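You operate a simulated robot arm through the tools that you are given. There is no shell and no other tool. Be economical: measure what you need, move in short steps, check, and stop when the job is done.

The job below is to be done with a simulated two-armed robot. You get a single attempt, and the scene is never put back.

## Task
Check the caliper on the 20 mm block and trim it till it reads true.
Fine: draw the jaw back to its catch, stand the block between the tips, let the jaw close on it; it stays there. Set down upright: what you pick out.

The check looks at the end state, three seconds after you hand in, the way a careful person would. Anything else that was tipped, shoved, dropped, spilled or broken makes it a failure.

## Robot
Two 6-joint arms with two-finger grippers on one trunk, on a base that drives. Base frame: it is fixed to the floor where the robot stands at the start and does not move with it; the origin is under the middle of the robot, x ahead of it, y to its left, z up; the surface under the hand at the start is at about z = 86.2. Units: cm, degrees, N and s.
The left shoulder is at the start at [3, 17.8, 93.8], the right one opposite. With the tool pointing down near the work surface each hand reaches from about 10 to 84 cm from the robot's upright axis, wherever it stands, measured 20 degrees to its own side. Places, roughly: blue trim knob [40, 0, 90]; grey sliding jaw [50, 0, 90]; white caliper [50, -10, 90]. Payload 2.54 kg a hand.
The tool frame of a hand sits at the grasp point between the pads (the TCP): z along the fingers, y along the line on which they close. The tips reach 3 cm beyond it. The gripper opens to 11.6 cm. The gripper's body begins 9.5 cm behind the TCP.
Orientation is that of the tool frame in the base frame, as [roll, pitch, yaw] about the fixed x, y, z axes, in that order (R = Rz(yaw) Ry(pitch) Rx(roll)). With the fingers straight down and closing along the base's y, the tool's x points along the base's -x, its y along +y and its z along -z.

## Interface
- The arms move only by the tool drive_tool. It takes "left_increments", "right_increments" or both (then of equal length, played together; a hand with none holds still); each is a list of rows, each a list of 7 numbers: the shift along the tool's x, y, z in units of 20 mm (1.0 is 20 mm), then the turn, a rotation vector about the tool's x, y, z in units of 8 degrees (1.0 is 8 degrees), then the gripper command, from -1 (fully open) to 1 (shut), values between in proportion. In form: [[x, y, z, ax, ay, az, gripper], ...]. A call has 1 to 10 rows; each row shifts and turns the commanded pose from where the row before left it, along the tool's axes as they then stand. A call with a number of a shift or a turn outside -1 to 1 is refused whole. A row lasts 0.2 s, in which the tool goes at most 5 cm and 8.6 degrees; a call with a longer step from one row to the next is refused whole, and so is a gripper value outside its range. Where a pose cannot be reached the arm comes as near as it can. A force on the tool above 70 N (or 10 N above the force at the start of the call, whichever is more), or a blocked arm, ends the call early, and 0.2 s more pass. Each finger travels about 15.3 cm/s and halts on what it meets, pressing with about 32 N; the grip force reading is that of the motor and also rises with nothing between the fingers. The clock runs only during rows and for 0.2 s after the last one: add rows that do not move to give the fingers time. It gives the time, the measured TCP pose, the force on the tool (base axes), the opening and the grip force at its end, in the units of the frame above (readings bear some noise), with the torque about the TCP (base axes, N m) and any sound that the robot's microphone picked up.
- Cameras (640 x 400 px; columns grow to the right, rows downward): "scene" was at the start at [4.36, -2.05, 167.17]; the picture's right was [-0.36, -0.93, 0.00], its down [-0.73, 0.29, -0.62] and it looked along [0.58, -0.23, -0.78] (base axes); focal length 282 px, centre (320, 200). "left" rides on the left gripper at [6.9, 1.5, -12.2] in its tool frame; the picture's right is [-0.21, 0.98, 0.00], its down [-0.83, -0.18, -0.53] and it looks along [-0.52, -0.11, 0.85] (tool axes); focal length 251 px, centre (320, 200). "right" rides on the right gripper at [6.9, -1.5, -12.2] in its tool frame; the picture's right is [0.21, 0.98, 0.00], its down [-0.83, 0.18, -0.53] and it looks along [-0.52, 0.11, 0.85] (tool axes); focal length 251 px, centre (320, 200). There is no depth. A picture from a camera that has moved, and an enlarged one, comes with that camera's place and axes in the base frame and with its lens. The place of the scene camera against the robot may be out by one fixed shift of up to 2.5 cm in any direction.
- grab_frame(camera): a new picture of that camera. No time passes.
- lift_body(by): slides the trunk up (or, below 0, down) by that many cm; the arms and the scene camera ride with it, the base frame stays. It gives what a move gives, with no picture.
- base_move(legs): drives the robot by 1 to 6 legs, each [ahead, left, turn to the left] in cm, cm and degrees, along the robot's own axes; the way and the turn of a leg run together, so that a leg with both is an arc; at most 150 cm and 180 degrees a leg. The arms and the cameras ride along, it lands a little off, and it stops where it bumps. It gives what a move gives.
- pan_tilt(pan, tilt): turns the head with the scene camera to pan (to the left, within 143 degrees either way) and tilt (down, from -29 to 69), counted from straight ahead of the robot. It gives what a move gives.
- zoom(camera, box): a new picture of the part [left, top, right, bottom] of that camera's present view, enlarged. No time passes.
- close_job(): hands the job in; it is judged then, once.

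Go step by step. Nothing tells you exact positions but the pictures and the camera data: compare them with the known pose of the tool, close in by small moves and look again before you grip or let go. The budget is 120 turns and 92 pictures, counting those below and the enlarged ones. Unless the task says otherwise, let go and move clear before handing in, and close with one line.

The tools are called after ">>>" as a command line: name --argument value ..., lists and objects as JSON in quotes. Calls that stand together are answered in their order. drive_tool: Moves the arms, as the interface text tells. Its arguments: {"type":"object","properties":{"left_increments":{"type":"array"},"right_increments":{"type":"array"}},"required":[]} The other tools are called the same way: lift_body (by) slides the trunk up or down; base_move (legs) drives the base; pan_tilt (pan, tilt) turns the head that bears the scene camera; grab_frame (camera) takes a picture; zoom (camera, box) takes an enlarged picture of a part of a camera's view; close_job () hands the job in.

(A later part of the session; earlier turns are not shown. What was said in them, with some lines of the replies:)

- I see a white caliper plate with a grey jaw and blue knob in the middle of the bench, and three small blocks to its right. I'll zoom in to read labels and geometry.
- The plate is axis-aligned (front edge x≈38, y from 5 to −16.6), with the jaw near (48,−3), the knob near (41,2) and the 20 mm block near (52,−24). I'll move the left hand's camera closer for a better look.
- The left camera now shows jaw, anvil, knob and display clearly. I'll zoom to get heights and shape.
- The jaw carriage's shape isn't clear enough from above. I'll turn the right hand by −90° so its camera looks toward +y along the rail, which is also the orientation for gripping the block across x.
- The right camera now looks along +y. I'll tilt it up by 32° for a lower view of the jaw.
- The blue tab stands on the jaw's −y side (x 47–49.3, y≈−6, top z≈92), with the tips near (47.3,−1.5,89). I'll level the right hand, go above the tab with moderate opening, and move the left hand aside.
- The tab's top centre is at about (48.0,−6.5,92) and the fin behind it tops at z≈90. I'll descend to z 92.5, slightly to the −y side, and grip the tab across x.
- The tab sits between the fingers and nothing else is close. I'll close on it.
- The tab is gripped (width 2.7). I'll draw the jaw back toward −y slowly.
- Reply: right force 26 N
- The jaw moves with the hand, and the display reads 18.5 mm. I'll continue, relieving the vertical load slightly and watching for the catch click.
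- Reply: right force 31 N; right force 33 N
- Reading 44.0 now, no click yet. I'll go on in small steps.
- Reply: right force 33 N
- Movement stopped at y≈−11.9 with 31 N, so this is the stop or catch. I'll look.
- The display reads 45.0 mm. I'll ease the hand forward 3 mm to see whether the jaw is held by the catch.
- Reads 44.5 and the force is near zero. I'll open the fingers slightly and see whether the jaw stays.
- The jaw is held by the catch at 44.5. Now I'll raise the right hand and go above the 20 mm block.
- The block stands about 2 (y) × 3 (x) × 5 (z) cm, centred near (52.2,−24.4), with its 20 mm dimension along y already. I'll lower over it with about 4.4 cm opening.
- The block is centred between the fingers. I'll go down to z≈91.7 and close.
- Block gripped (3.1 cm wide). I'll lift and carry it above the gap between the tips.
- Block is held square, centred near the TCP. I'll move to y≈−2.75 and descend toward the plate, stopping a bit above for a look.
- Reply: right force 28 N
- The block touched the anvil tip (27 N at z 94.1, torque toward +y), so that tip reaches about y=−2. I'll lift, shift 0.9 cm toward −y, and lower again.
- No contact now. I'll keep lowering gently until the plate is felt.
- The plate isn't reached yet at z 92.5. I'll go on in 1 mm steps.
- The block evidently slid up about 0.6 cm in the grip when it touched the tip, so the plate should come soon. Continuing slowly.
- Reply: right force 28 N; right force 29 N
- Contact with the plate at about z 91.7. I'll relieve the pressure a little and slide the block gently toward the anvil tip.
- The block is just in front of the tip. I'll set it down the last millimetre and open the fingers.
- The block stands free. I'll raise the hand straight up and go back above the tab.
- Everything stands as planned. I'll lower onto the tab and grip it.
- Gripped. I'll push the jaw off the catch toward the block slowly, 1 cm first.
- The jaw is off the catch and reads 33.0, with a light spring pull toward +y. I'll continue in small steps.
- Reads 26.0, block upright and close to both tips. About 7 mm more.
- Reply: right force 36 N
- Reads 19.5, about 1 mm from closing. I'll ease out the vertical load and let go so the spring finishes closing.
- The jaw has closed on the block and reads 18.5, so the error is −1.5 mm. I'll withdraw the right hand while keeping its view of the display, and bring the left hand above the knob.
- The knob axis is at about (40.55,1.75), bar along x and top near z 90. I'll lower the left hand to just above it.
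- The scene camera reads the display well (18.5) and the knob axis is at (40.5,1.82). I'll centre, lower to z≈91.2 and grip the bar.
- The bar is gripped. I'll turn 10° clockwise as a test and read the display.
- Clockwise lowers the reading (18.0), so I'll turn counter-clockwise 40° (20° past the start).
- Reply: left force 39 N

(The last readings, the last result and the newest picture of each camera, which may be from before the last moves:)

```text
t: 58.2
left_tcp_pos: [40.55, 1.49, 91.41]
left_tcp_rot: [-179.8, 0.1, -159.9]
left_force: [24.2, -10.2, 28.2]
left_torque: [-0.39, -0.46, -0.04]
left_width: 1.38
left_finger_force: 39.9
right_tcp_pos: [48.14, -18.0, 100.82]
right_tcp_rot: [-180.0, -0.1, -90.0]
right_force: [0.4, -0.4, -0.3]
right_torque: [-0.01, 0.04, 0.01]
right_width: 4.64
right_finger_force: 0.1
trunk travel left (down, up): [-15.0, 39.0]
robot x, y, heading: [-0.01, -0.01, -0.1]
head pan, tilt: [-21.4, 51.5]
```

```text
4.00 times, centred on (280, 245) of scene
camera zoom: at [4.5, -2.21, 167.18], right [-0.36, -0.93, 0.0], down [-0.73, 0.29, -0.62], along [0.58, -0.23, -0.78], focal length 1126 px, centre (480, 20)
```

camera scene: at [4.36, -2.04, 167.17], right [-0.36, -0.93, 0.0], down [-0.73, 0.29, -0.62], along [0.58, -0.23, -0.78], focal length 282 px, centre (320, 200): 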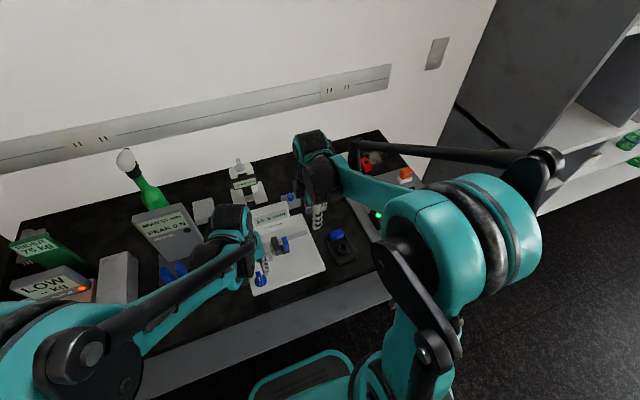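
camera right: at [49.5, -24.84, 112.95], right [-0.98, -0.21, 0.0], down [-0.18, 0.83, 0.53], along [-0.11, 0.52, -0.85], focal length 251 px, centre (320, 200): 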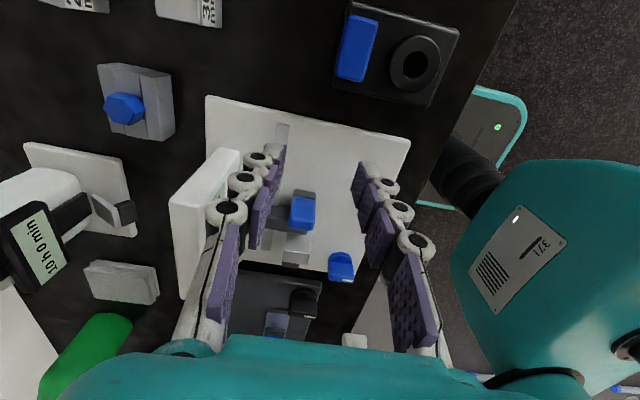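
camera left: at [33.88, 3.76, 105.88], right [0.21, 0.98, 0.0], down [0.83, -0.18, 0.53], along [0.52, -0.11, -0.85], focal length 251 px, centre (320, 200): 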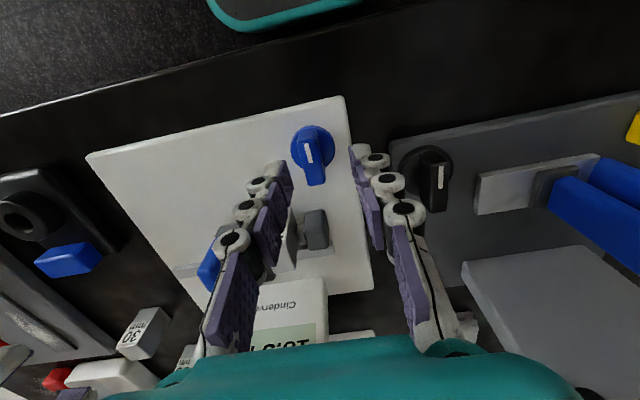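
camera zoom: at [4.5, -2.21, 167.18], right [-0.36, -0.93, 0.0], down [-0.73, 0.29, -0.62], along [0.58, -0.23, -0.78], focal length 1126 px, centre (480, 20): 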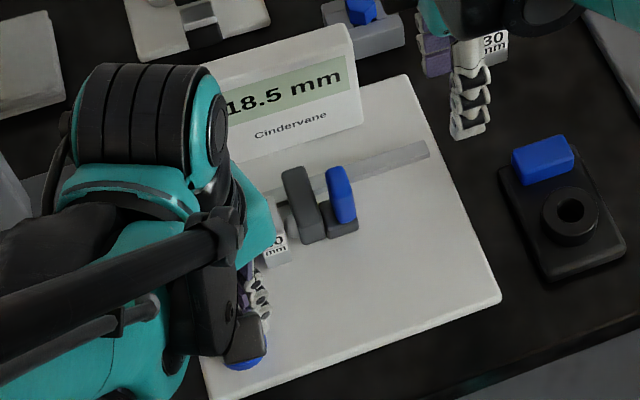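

Still 18.5 at +20°. I'll relieve the side load and turn 20° more.

>>> drive_tool --left_increments '[[-0.04, -0.03, -0.05, 0, 0, 0, 0.85], [0, 0, 0, 0, 0, -0.8, 0.85], [0, 0, 0, 0, 0, -0.8, 0.85], [0, 0, 0, 0, 0, -0.9, 0.85], [0, 0, 0, 0, 0, 0, 0.85]]'

>>> zoom --camera "scene" --box '[235, 195, 325, 295]'

>>> zoom --camera "left" --box '[220, 80, 420, 260]'

```text
t: 59.4
left_tcp_pos: [40.67, 1.31, 91.46]
left_tcp_rot: [180.0, -0.1, -140.0]
left_force: [14.9, -14.7, 7.6]
left_torque: [0.03, -0.94, -0.08]
left_width: 1.36
left_finger_force: 40.4
right_tcp_pos: [48.22, -17.95, 100.85]
right_tcp_rot: [179.9, 0.1, -90.0]
right_force: [0.8, 0.7, -0.6]
right_torque: [0.0, 0.02, -0.01]
right_width: 4.65
right_finger_force: 0.1
trunk travel left (down, up): [-15.0, 39.0]
robot x, y, heading: [-0.35, -0.03, -0.2]
head pan, tilt: [-21.4, 51.5]
```

```text
4.00 times, centred on (280, 245) of scene
camera zoom: at [4.5, -2.28, 167.16], right [-0.36, -0.93, 0.0], down [-0.73, 0.29, -0.62], along [0.58, -0.23, -0.78], focal length 1126 px, centre (480, 20)
```

zoom: 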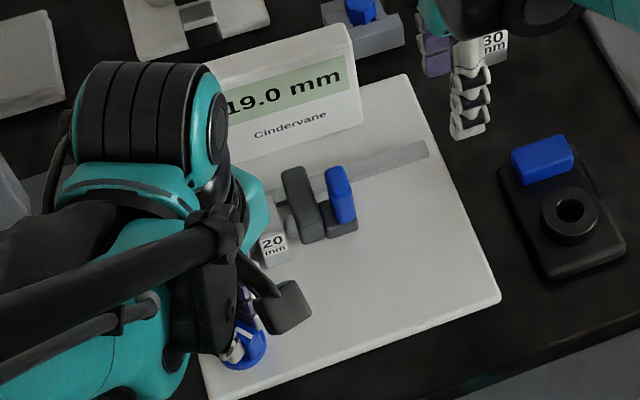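

```text
2.22 times, centred on (320, 170) of left
camera zoom: at [34.47, -1.8, 103.5], right [-0.46, 0.89, 0.0], down [0.75, 0.39, 0.53], along [0.47, 0.25, -0.85], focal length 559 px, centre (320, 267)
```

zoom: 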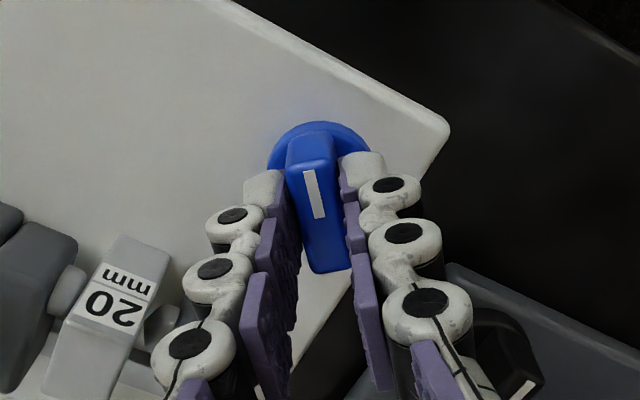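

19.0 at +40°, and the knob follows. I'll continue 24° with a small relief.

>>> drive_tool --left_increments '[[0, -0.04, 0, 0, 0, -0.75, 0.85], [0, 0, 0, 0, 0, -0.75, 0.85], [0, 0, 0, 0, 0, -0.75, 0.85], [0, 0, 0, 0, 0, -0.75, 0.85], [0, 0, 0, 0, 0, 0, 0.85]]'

>>> zoom --camera "scene" --box '[235, 195, 325, 295]'

```text
t: 60.6
left_tcp_pos: [40.66, 1.33, 91.41]
left_tcp_rot: [179.8, -0.1, -116.0]
left_force: [10.5, -20.1, -27.6]
left_torque: [-0.63, -0.14, -0.01]
left_width: 1.4
left_finger_force: 40.2
right_tcp_pos: [48.29, -18.07, 100.75]
right_tcp_rot: [179.8, 0.2, -89.9]
right_force: [-0.8, 0.4, -0.3]
right_torque: [0.0, -0.01, 0.0]
right_width: 4.64
right_finger_force: 0.0
trunk travel left (down, up): [-15.0, 39.0]
robot x, y, heading: [-0.22, -0.13, -0.0]
head pan, tilt: [-21.4, 51.5]
```

```text
4.00 times, centred on (280, 245) of scene
camera zoom: at [4.69, -2.33, 167.13], right [-0.36, -0.93, 0.0], down [-0.73, 0.29, -0.62], along [0.58, -0.23, -0.78], focal length 1126 px, centre (480, 20)
```

zoom: 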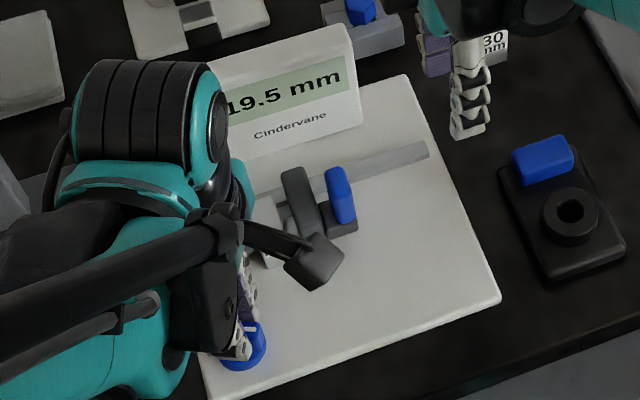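

19.5 at +64°. Another 20°, with small relief.

>>> drive_tool --left_increments '[[0.027, -0.035, 0.04, 0, 0, -0.5, 0.85], [0, 0, 0, 0, 0, -0.75, 0.85], [0, 0, 0, 0, 0, -0.75, 0.85], [0, 0, 0, 0, 0, -0.5, 0.85], [0, 0, 0, 0, 0, 0, 0.85]]'

>>> zoom --camera "scene" --box '[235, 195, 325, 295]'

```text
t: 61.8
left_tcp_pos: [40.7, 1.2, 91.52]
left_tcp_rot: [-180.0, 0.1, -96.0]
left_force: [10.5, -19.5, 0.6]
left_torque: [-0.73, -0.23, -0.02]
left_width: 1.35
left_finger_force: 40.3
right_tcp_pos: [48.14, -17.9, 100.83]
right_tcp_rot: [179.9, 0.1, -90.1]
right_force: [-0.4, -0.8, 0.0]
right_torque: [0.0, -0.01, 0.01]
right_width: 4.64
right_finger_force: 0.1
trunk travel left (down, up): [-15.0, 39.0]
robot x, y, heading: [-0.16, -0.09, 0.0]
head pan, tilt: [-21.4, 51.5]
```

```text
4.00 times, centred on (280, 245) of scene
camera zoom: at [4.52, -2.32, 167.16], right [-0.36, -0.93, 0.0], down [-0.73, 0.29, -0.62], along [0.58, -0.23, -0.78], focal length 1126 px, centre (480, 20)
```

zoom: 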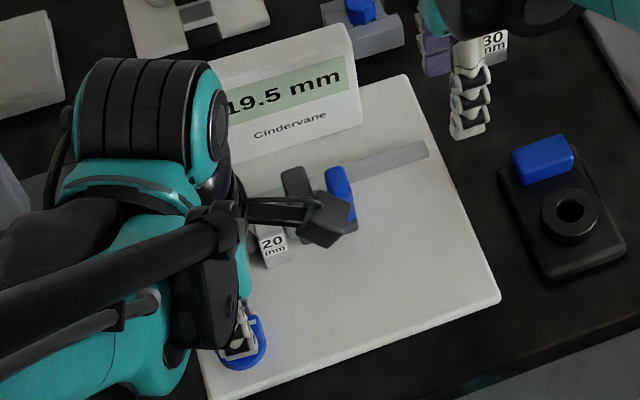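

19.5 at +84°. 12° more.

>>> drive_tool --left_increments '[[0.03, -0.02, 0, 0, 0, -0.5, 0.85], [0, 0, 0, 0, 0, -0.5, 0.85], [0, 0, 0, 0, 0, -0.5, 0.85], [0, 0, 0, 0, 0, 0, 0.85]]'

>>> zoom --camera "scene" --box '[235, 195, 325, 295]'

```text
t: 62.8
left_tcp_pos: [40.82, 1.32, 91.56]
left_tcp_rot: [179.9, 0.1, -83.9]
left_force: [13.7, -13.0, -5.9]
left_torque: [-0.31, -0.43, -0.02]
left_width: 1.37
left_finger_force: 39.6
right_tcp_pos: [48.21, -18.03, 100.77]
right_tcp_rot: [179.9, 0.1, -90.0]
right_force: [0.2, 0.0, 0.3]
right_torque: [0.0, 0.01, 0.01]
right_width: 4.62
right_finger_force: 0.1
trunk travel left (down, up): [-15.0, 39.0]
robot x, y, heading: [0.09, 0.07, -0.1]
head pan, tilt: [-21.4, 51.5]
```

```text
4.00 times, centred on (280, 245) of scene
camera zoom: at [4.6, -2.23, 167.15], right [-0.36, -0.93, 0.0], down [-0.73, 0.29, -0.62], along [0.58, -0.23, -0.78], focal length 1126 px, centre (480, 20)
```

zoom: 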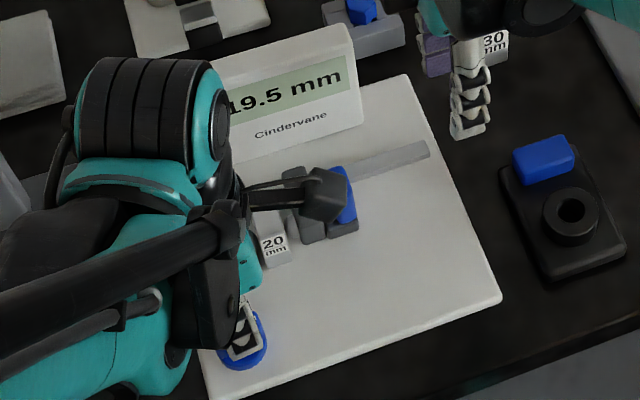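

Still 19.5 at +96°, consistent with about 38–42° per half millimetre. 14° more.

>>> drive_tool --left_increments '[[0.02, -0.02, 0, 0, 0, -0.55, 0.85], [0, 0, 0, 0, 0, -0.6, 0.85], [0, 0, 0, 0, 0, -0.6, 0.85], [0, 0, 0, 0, 0, 0, 0.85]]'

>>> zoom --camera "scene" --box '[235, 195, 325, 295]'

```text
t: 63.8
left_tcp_pos: [40.92, 1.43, 91.5]
left_tcp_rot: [-179.9, 0.0, -69.9]
left_force: [20.9, -3.5, 15.1]
left_torque: [0.7, -0.29, -0.02]
left_width: 1.35
left_finger_force: 40.2
right_tcp_pos: [48.16, -17.85, 100.87]
right_tcp_rot: [180.0, -0.1, -90.1]
right_force: [0.6, -0.7, -0.1]
right_torque: [0.02, 0.01, 0.01]
right_width: 4.62
right_finger_force: 0.1
trunk travel left (down, up): [-15.0, 39.0]
robot x, y, heading: [-0.24, 0.38, 0.0]
head pan, tilt: [-21.4, 51.5]
```

```text
4.00 times, centred on (280, 245) of scene
camera zoom: at [4.57, -2.1, 167.17], right [-0.36, -0.93, 0.0], down [-0.73, 0.29, -0.62], along [0.58, -0.23, -0.78], focal length 1126 px, centre (480, 20)
```

zoom: 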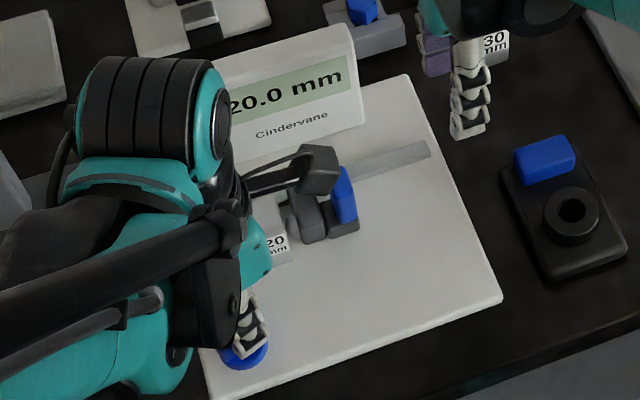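

20.0 at +110°. I'll go 10° further to sit mid-step, then verify.

>>> drive_tool --left_increments '[[-0.02, -0.04, -0.03, 0, 0, -0.6, 0.85], [0, 0, 0, 0, 0, -0.65, 0.85], [0, 0, 0, 0, 0, 0, 0.85]]'

>>> zoom --camera "scene" --box '[235, 195, 325, 295]'

>>> grab_frame --camera "left"

```text
t: 64.6
left_tcp_pos: [40.88, 1.23, 91.45]
left_tcp_rot: [180.0, -0.1, -59.9]
left_force: [22.7, -4.6, 5.1]
left_torque: [0.66, -0.14, -0.03]
left_width: 1.36
left_finger_force: 40.2
right_tcp_pos: [48.14, -17.75, 100.74]
right_tcp_rot: [179.9, 0.0, -90.0]
right_force: [0.3, -0.3, 0.6]
right_torque: [0.0, -0.02, 0.03]
right_width: 4.63
right_finger_force: 0.0
trunk travel left (down, up): [-15.0, 39.0]
robot x, y, heading: [-0.1, -0.07, -0.0]
head pan, tilt: [-21.4, 51.5]
```

```text
4.00 times, centred on (280, 245) of scene
camera zoom: at [4.65, -2.12, 167.16], right [-0.36, -0.93, 0.0], down [-0.73, 0.29, -0.62], along [0.58, -0.23, -0.78], focal length 1126 px, centre (480, 20)
```

zoom: 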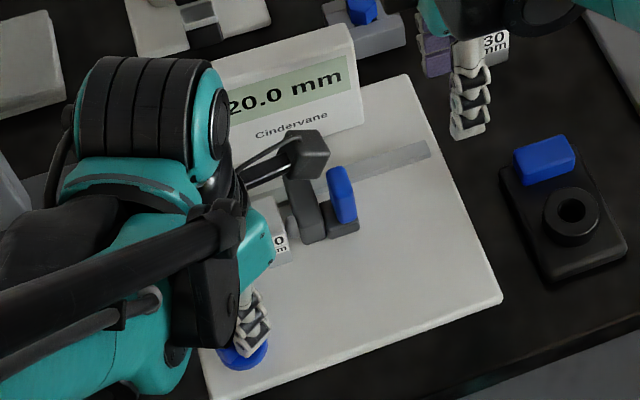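

```text
22 pictures are left
camera left: at [43.17, -5.3, 103.55], right [-0.95, -0.3, 0.0], down [-0.26, 0.81, 0.53], along [-0.16, 0.51, -0.85], focal length 251 px, centre (320, 200)
```

left: 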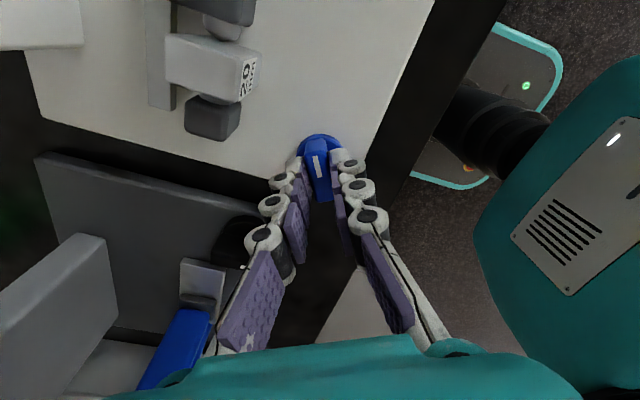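

20.0 holds. I'll relieve the side load, open the fingers and rise straight up.

>>> drive_tool --left_increments '[[0.022, -0.039, 0, 0, 0, 0, 0.85], [0, 0, 0, 0, 0, 0, 0.7], [0, 0, 0, 0, 0, 0, 0.55], [0, 0, 0, 0, 0, 0, 0.45], [0, 0, 0, 0, 0, 0, 0.45], [0, 0, -0.5, 0, 0, 0, 0.45], [0, 0, -0.9, 0, 0, 0, 0.45], [0, 0, -0.9, 0, 0, 0, 0.45], [0, 0, -0.9, 0, 0, 0, 0.45], [0, 0, -0.9, 0, 0, 0, 0.45]]'

>>> zoom --camera "scene" --box '[235, 195, 325, 295]'

>>> grab_frame --camera "left"

```text
t: 66.8
left_tcp_pos: [40.85, 1.21, 99.69]
left_tcp_rot: [179.9, -0.1, -59.9]
left_force: [-0.7, 0.4, 0.4]
left_torque: [0.03, -0.03, 0.03]
left_width: 3.18
left_finger_force: 0.1
right_tcp_pos: [48.14, -17.86, 101.02]
right_tcp_rot: [-180.0, 0.1, -90.1]
right_force: [-0.4, -0.2, 0.4]
right_torque: [0.0, 0.01, 0.0]
right_width: 4.64
right_finger_force: 0.1
trunk travel left (down, up): [-15.0, 39.0]
robot x, y, heading: [0.18, 0.01, -0.0]
head pan, tilt: [-21.4, 51.5]
```

```text
4.00 times, centred on (280, 245) of scene
camera zoom: at [4.31, -2.03, 167.17], right [-0.36, -0.93, 0.0], down [-0.73, 0.29, -0.62], along [0.58, -0.23, -0.78], focal length 1126 px, centre (480, 20)
```

zoom: 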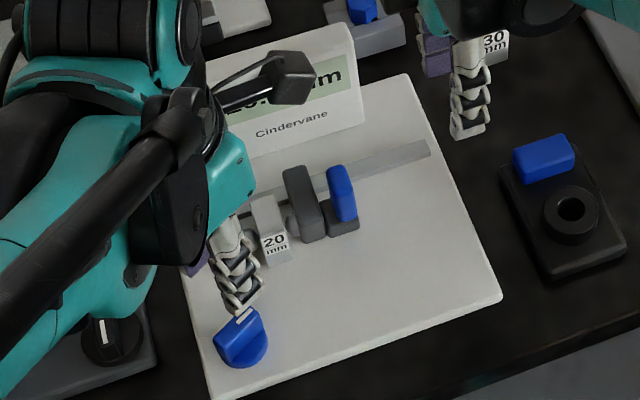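

```text
20 pictures are left
camera left: at [43.01, -5.32, 111.86], right [-0.95, -0.3, 0.0], down [-0.26, 0.81, 0.53], along [-0.16, 0.51, -0.85], focal length 251 px, centre (320, 200)
```

left: 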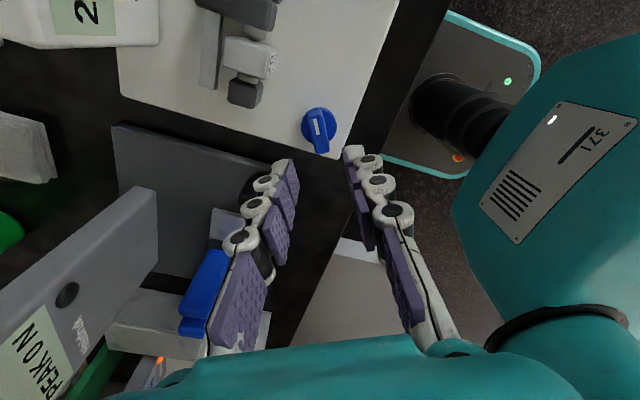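

Now I'll lift both hands clear and make a final check of the display and surroundings.

>>> drive_tool --left_increments '[[0, 0, -0.9, 0, 0, 0, 0.45], [0, 0, -0.9, 0, 0, 0, 0.45], [0, 0, -0.9, 0, 0, 0, 0.45], [0, 0, -0.9, 0, 0, 0, 0.45], [0, 0, -0.9, 0, 0, 0, 0.45], [-0.8, -0.45, 0, 0, 0, 0, 0.45], [-0.8, -0.45, 0, 0, 0, 0, 0.45], [-0.8, -0.45, 0, 0, 0, 0, 0.45], [-0.8, -0.45, 0, 0, 0, 0, 0.45], [-0.8, -0.45, 0, 0, 0, 0, 0.45]]' --right_increments '[[0, 0, -0.9, 0, 0, 0, 0.2], [0, 0, -0.9, 0, 0, 0, 0.2], [0, 0, -0.9, 0, 0, 0, 0.2], [0, 0, -0.9, 0, 0, 0, 0.2], [0, 0, -0.9, 0, 0, 0, 0.2], [0.8, 0, 0, 0, 0, 0, 0.2], [0.8, 0, 0, 0, 0, 0, 0.2], [0.8, 0, 0, 0, 0, 0, 0.2], [0.8, 0, 0, 0, 0, 0, 0.2], [0.8, 0, 0, 0, 0, 0, 0.2]]'

>>> zoom --camera "scene" --box '[235, 195, 325, 295]'

>>> grab_frame --camera "right"

>>> grab_frame --camera "scene"

```text
t: 69.0
left_tcp_pos: [40.84, 10.52, 108.59]
left_tcp_rot: [179.9, 0.0, -59.9]
left_force: [0.2, 0.8, -0.1]
left_torque: [0.02, 0.02, 0.02]
left_width: 3.19
left_finger_force: 0.1
right_tcp_pos: [48.02, -25.84, 109.86]
right_tcp_rot: [180.0, 0.0, -90.1]
right_force: [0.3, 0.6, -0.4]
right_torque: [-0.03, 0.0, -0.01]
right_width: 4.64
right_finger_force: 0.1
trunk travel left (down, up): [-15.0, 39.0]
robot x, y, heading: [-0.01, 0.3, 0.1]
head pan, tilt: [-21.4, 51.5]
```

```text
4.00 times, centred on (280, 245) of scene
camera zoom: at [4.36, -2.05, 167.17], right [-0.36, -0.93, 0.0], down [-0.73, 0.29, -0.62], along [0.58, -0.23, -0.78], focal length 1126 px, centre (480, 20)
```

zoom: 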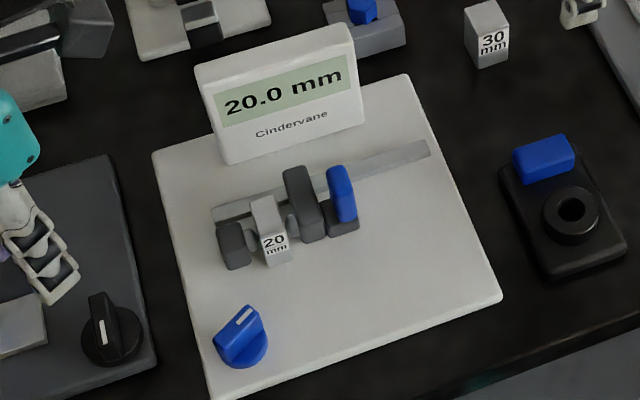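

```text
18 pictures are left
camera right: at [49.48, -32.72, 121.98], right [-0.98, -0.21, 0.0], down [-0.18, 0.83, 0.53], along [-0.11, 0.52, -0.85], focal length 251 px, centre (320, 200)
```

right: 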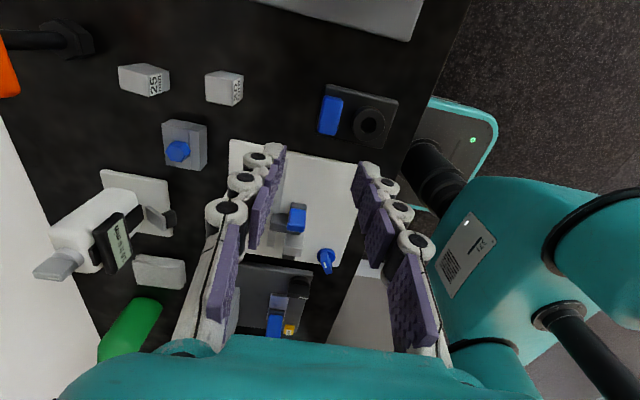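

```text
17 pictures are left
camera scene: at [4.36, -2.05, 167.17], right [-0.36, -0.93, 0.0], down [-0.73, 0.29, -0.62], along [0.58, -0.23, -0.78], focal length 282 px, centre (320, 200)
```

scene: 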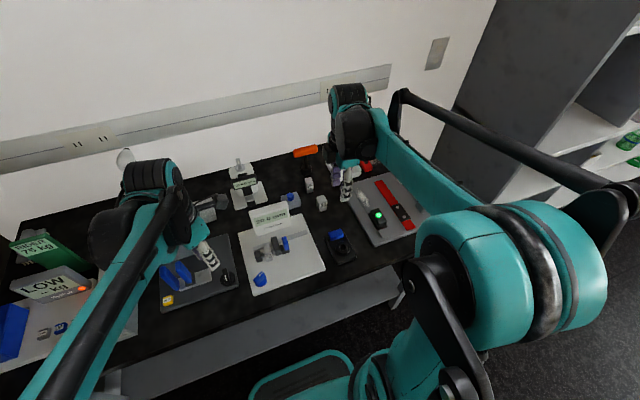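

The display reads 20.0 mm with the 20 mm block upright between the tips. Both hands are clear and nothing else looks disturbed, so I'm handing in.

>>> close_job

```text
The job is handed in.
```

The caliper read 18.5 mm on the 20 mm block, so I trimmed it with the blue knob until it read 20.0 mm; the block stands upright between the closed tips and both hands are clear.
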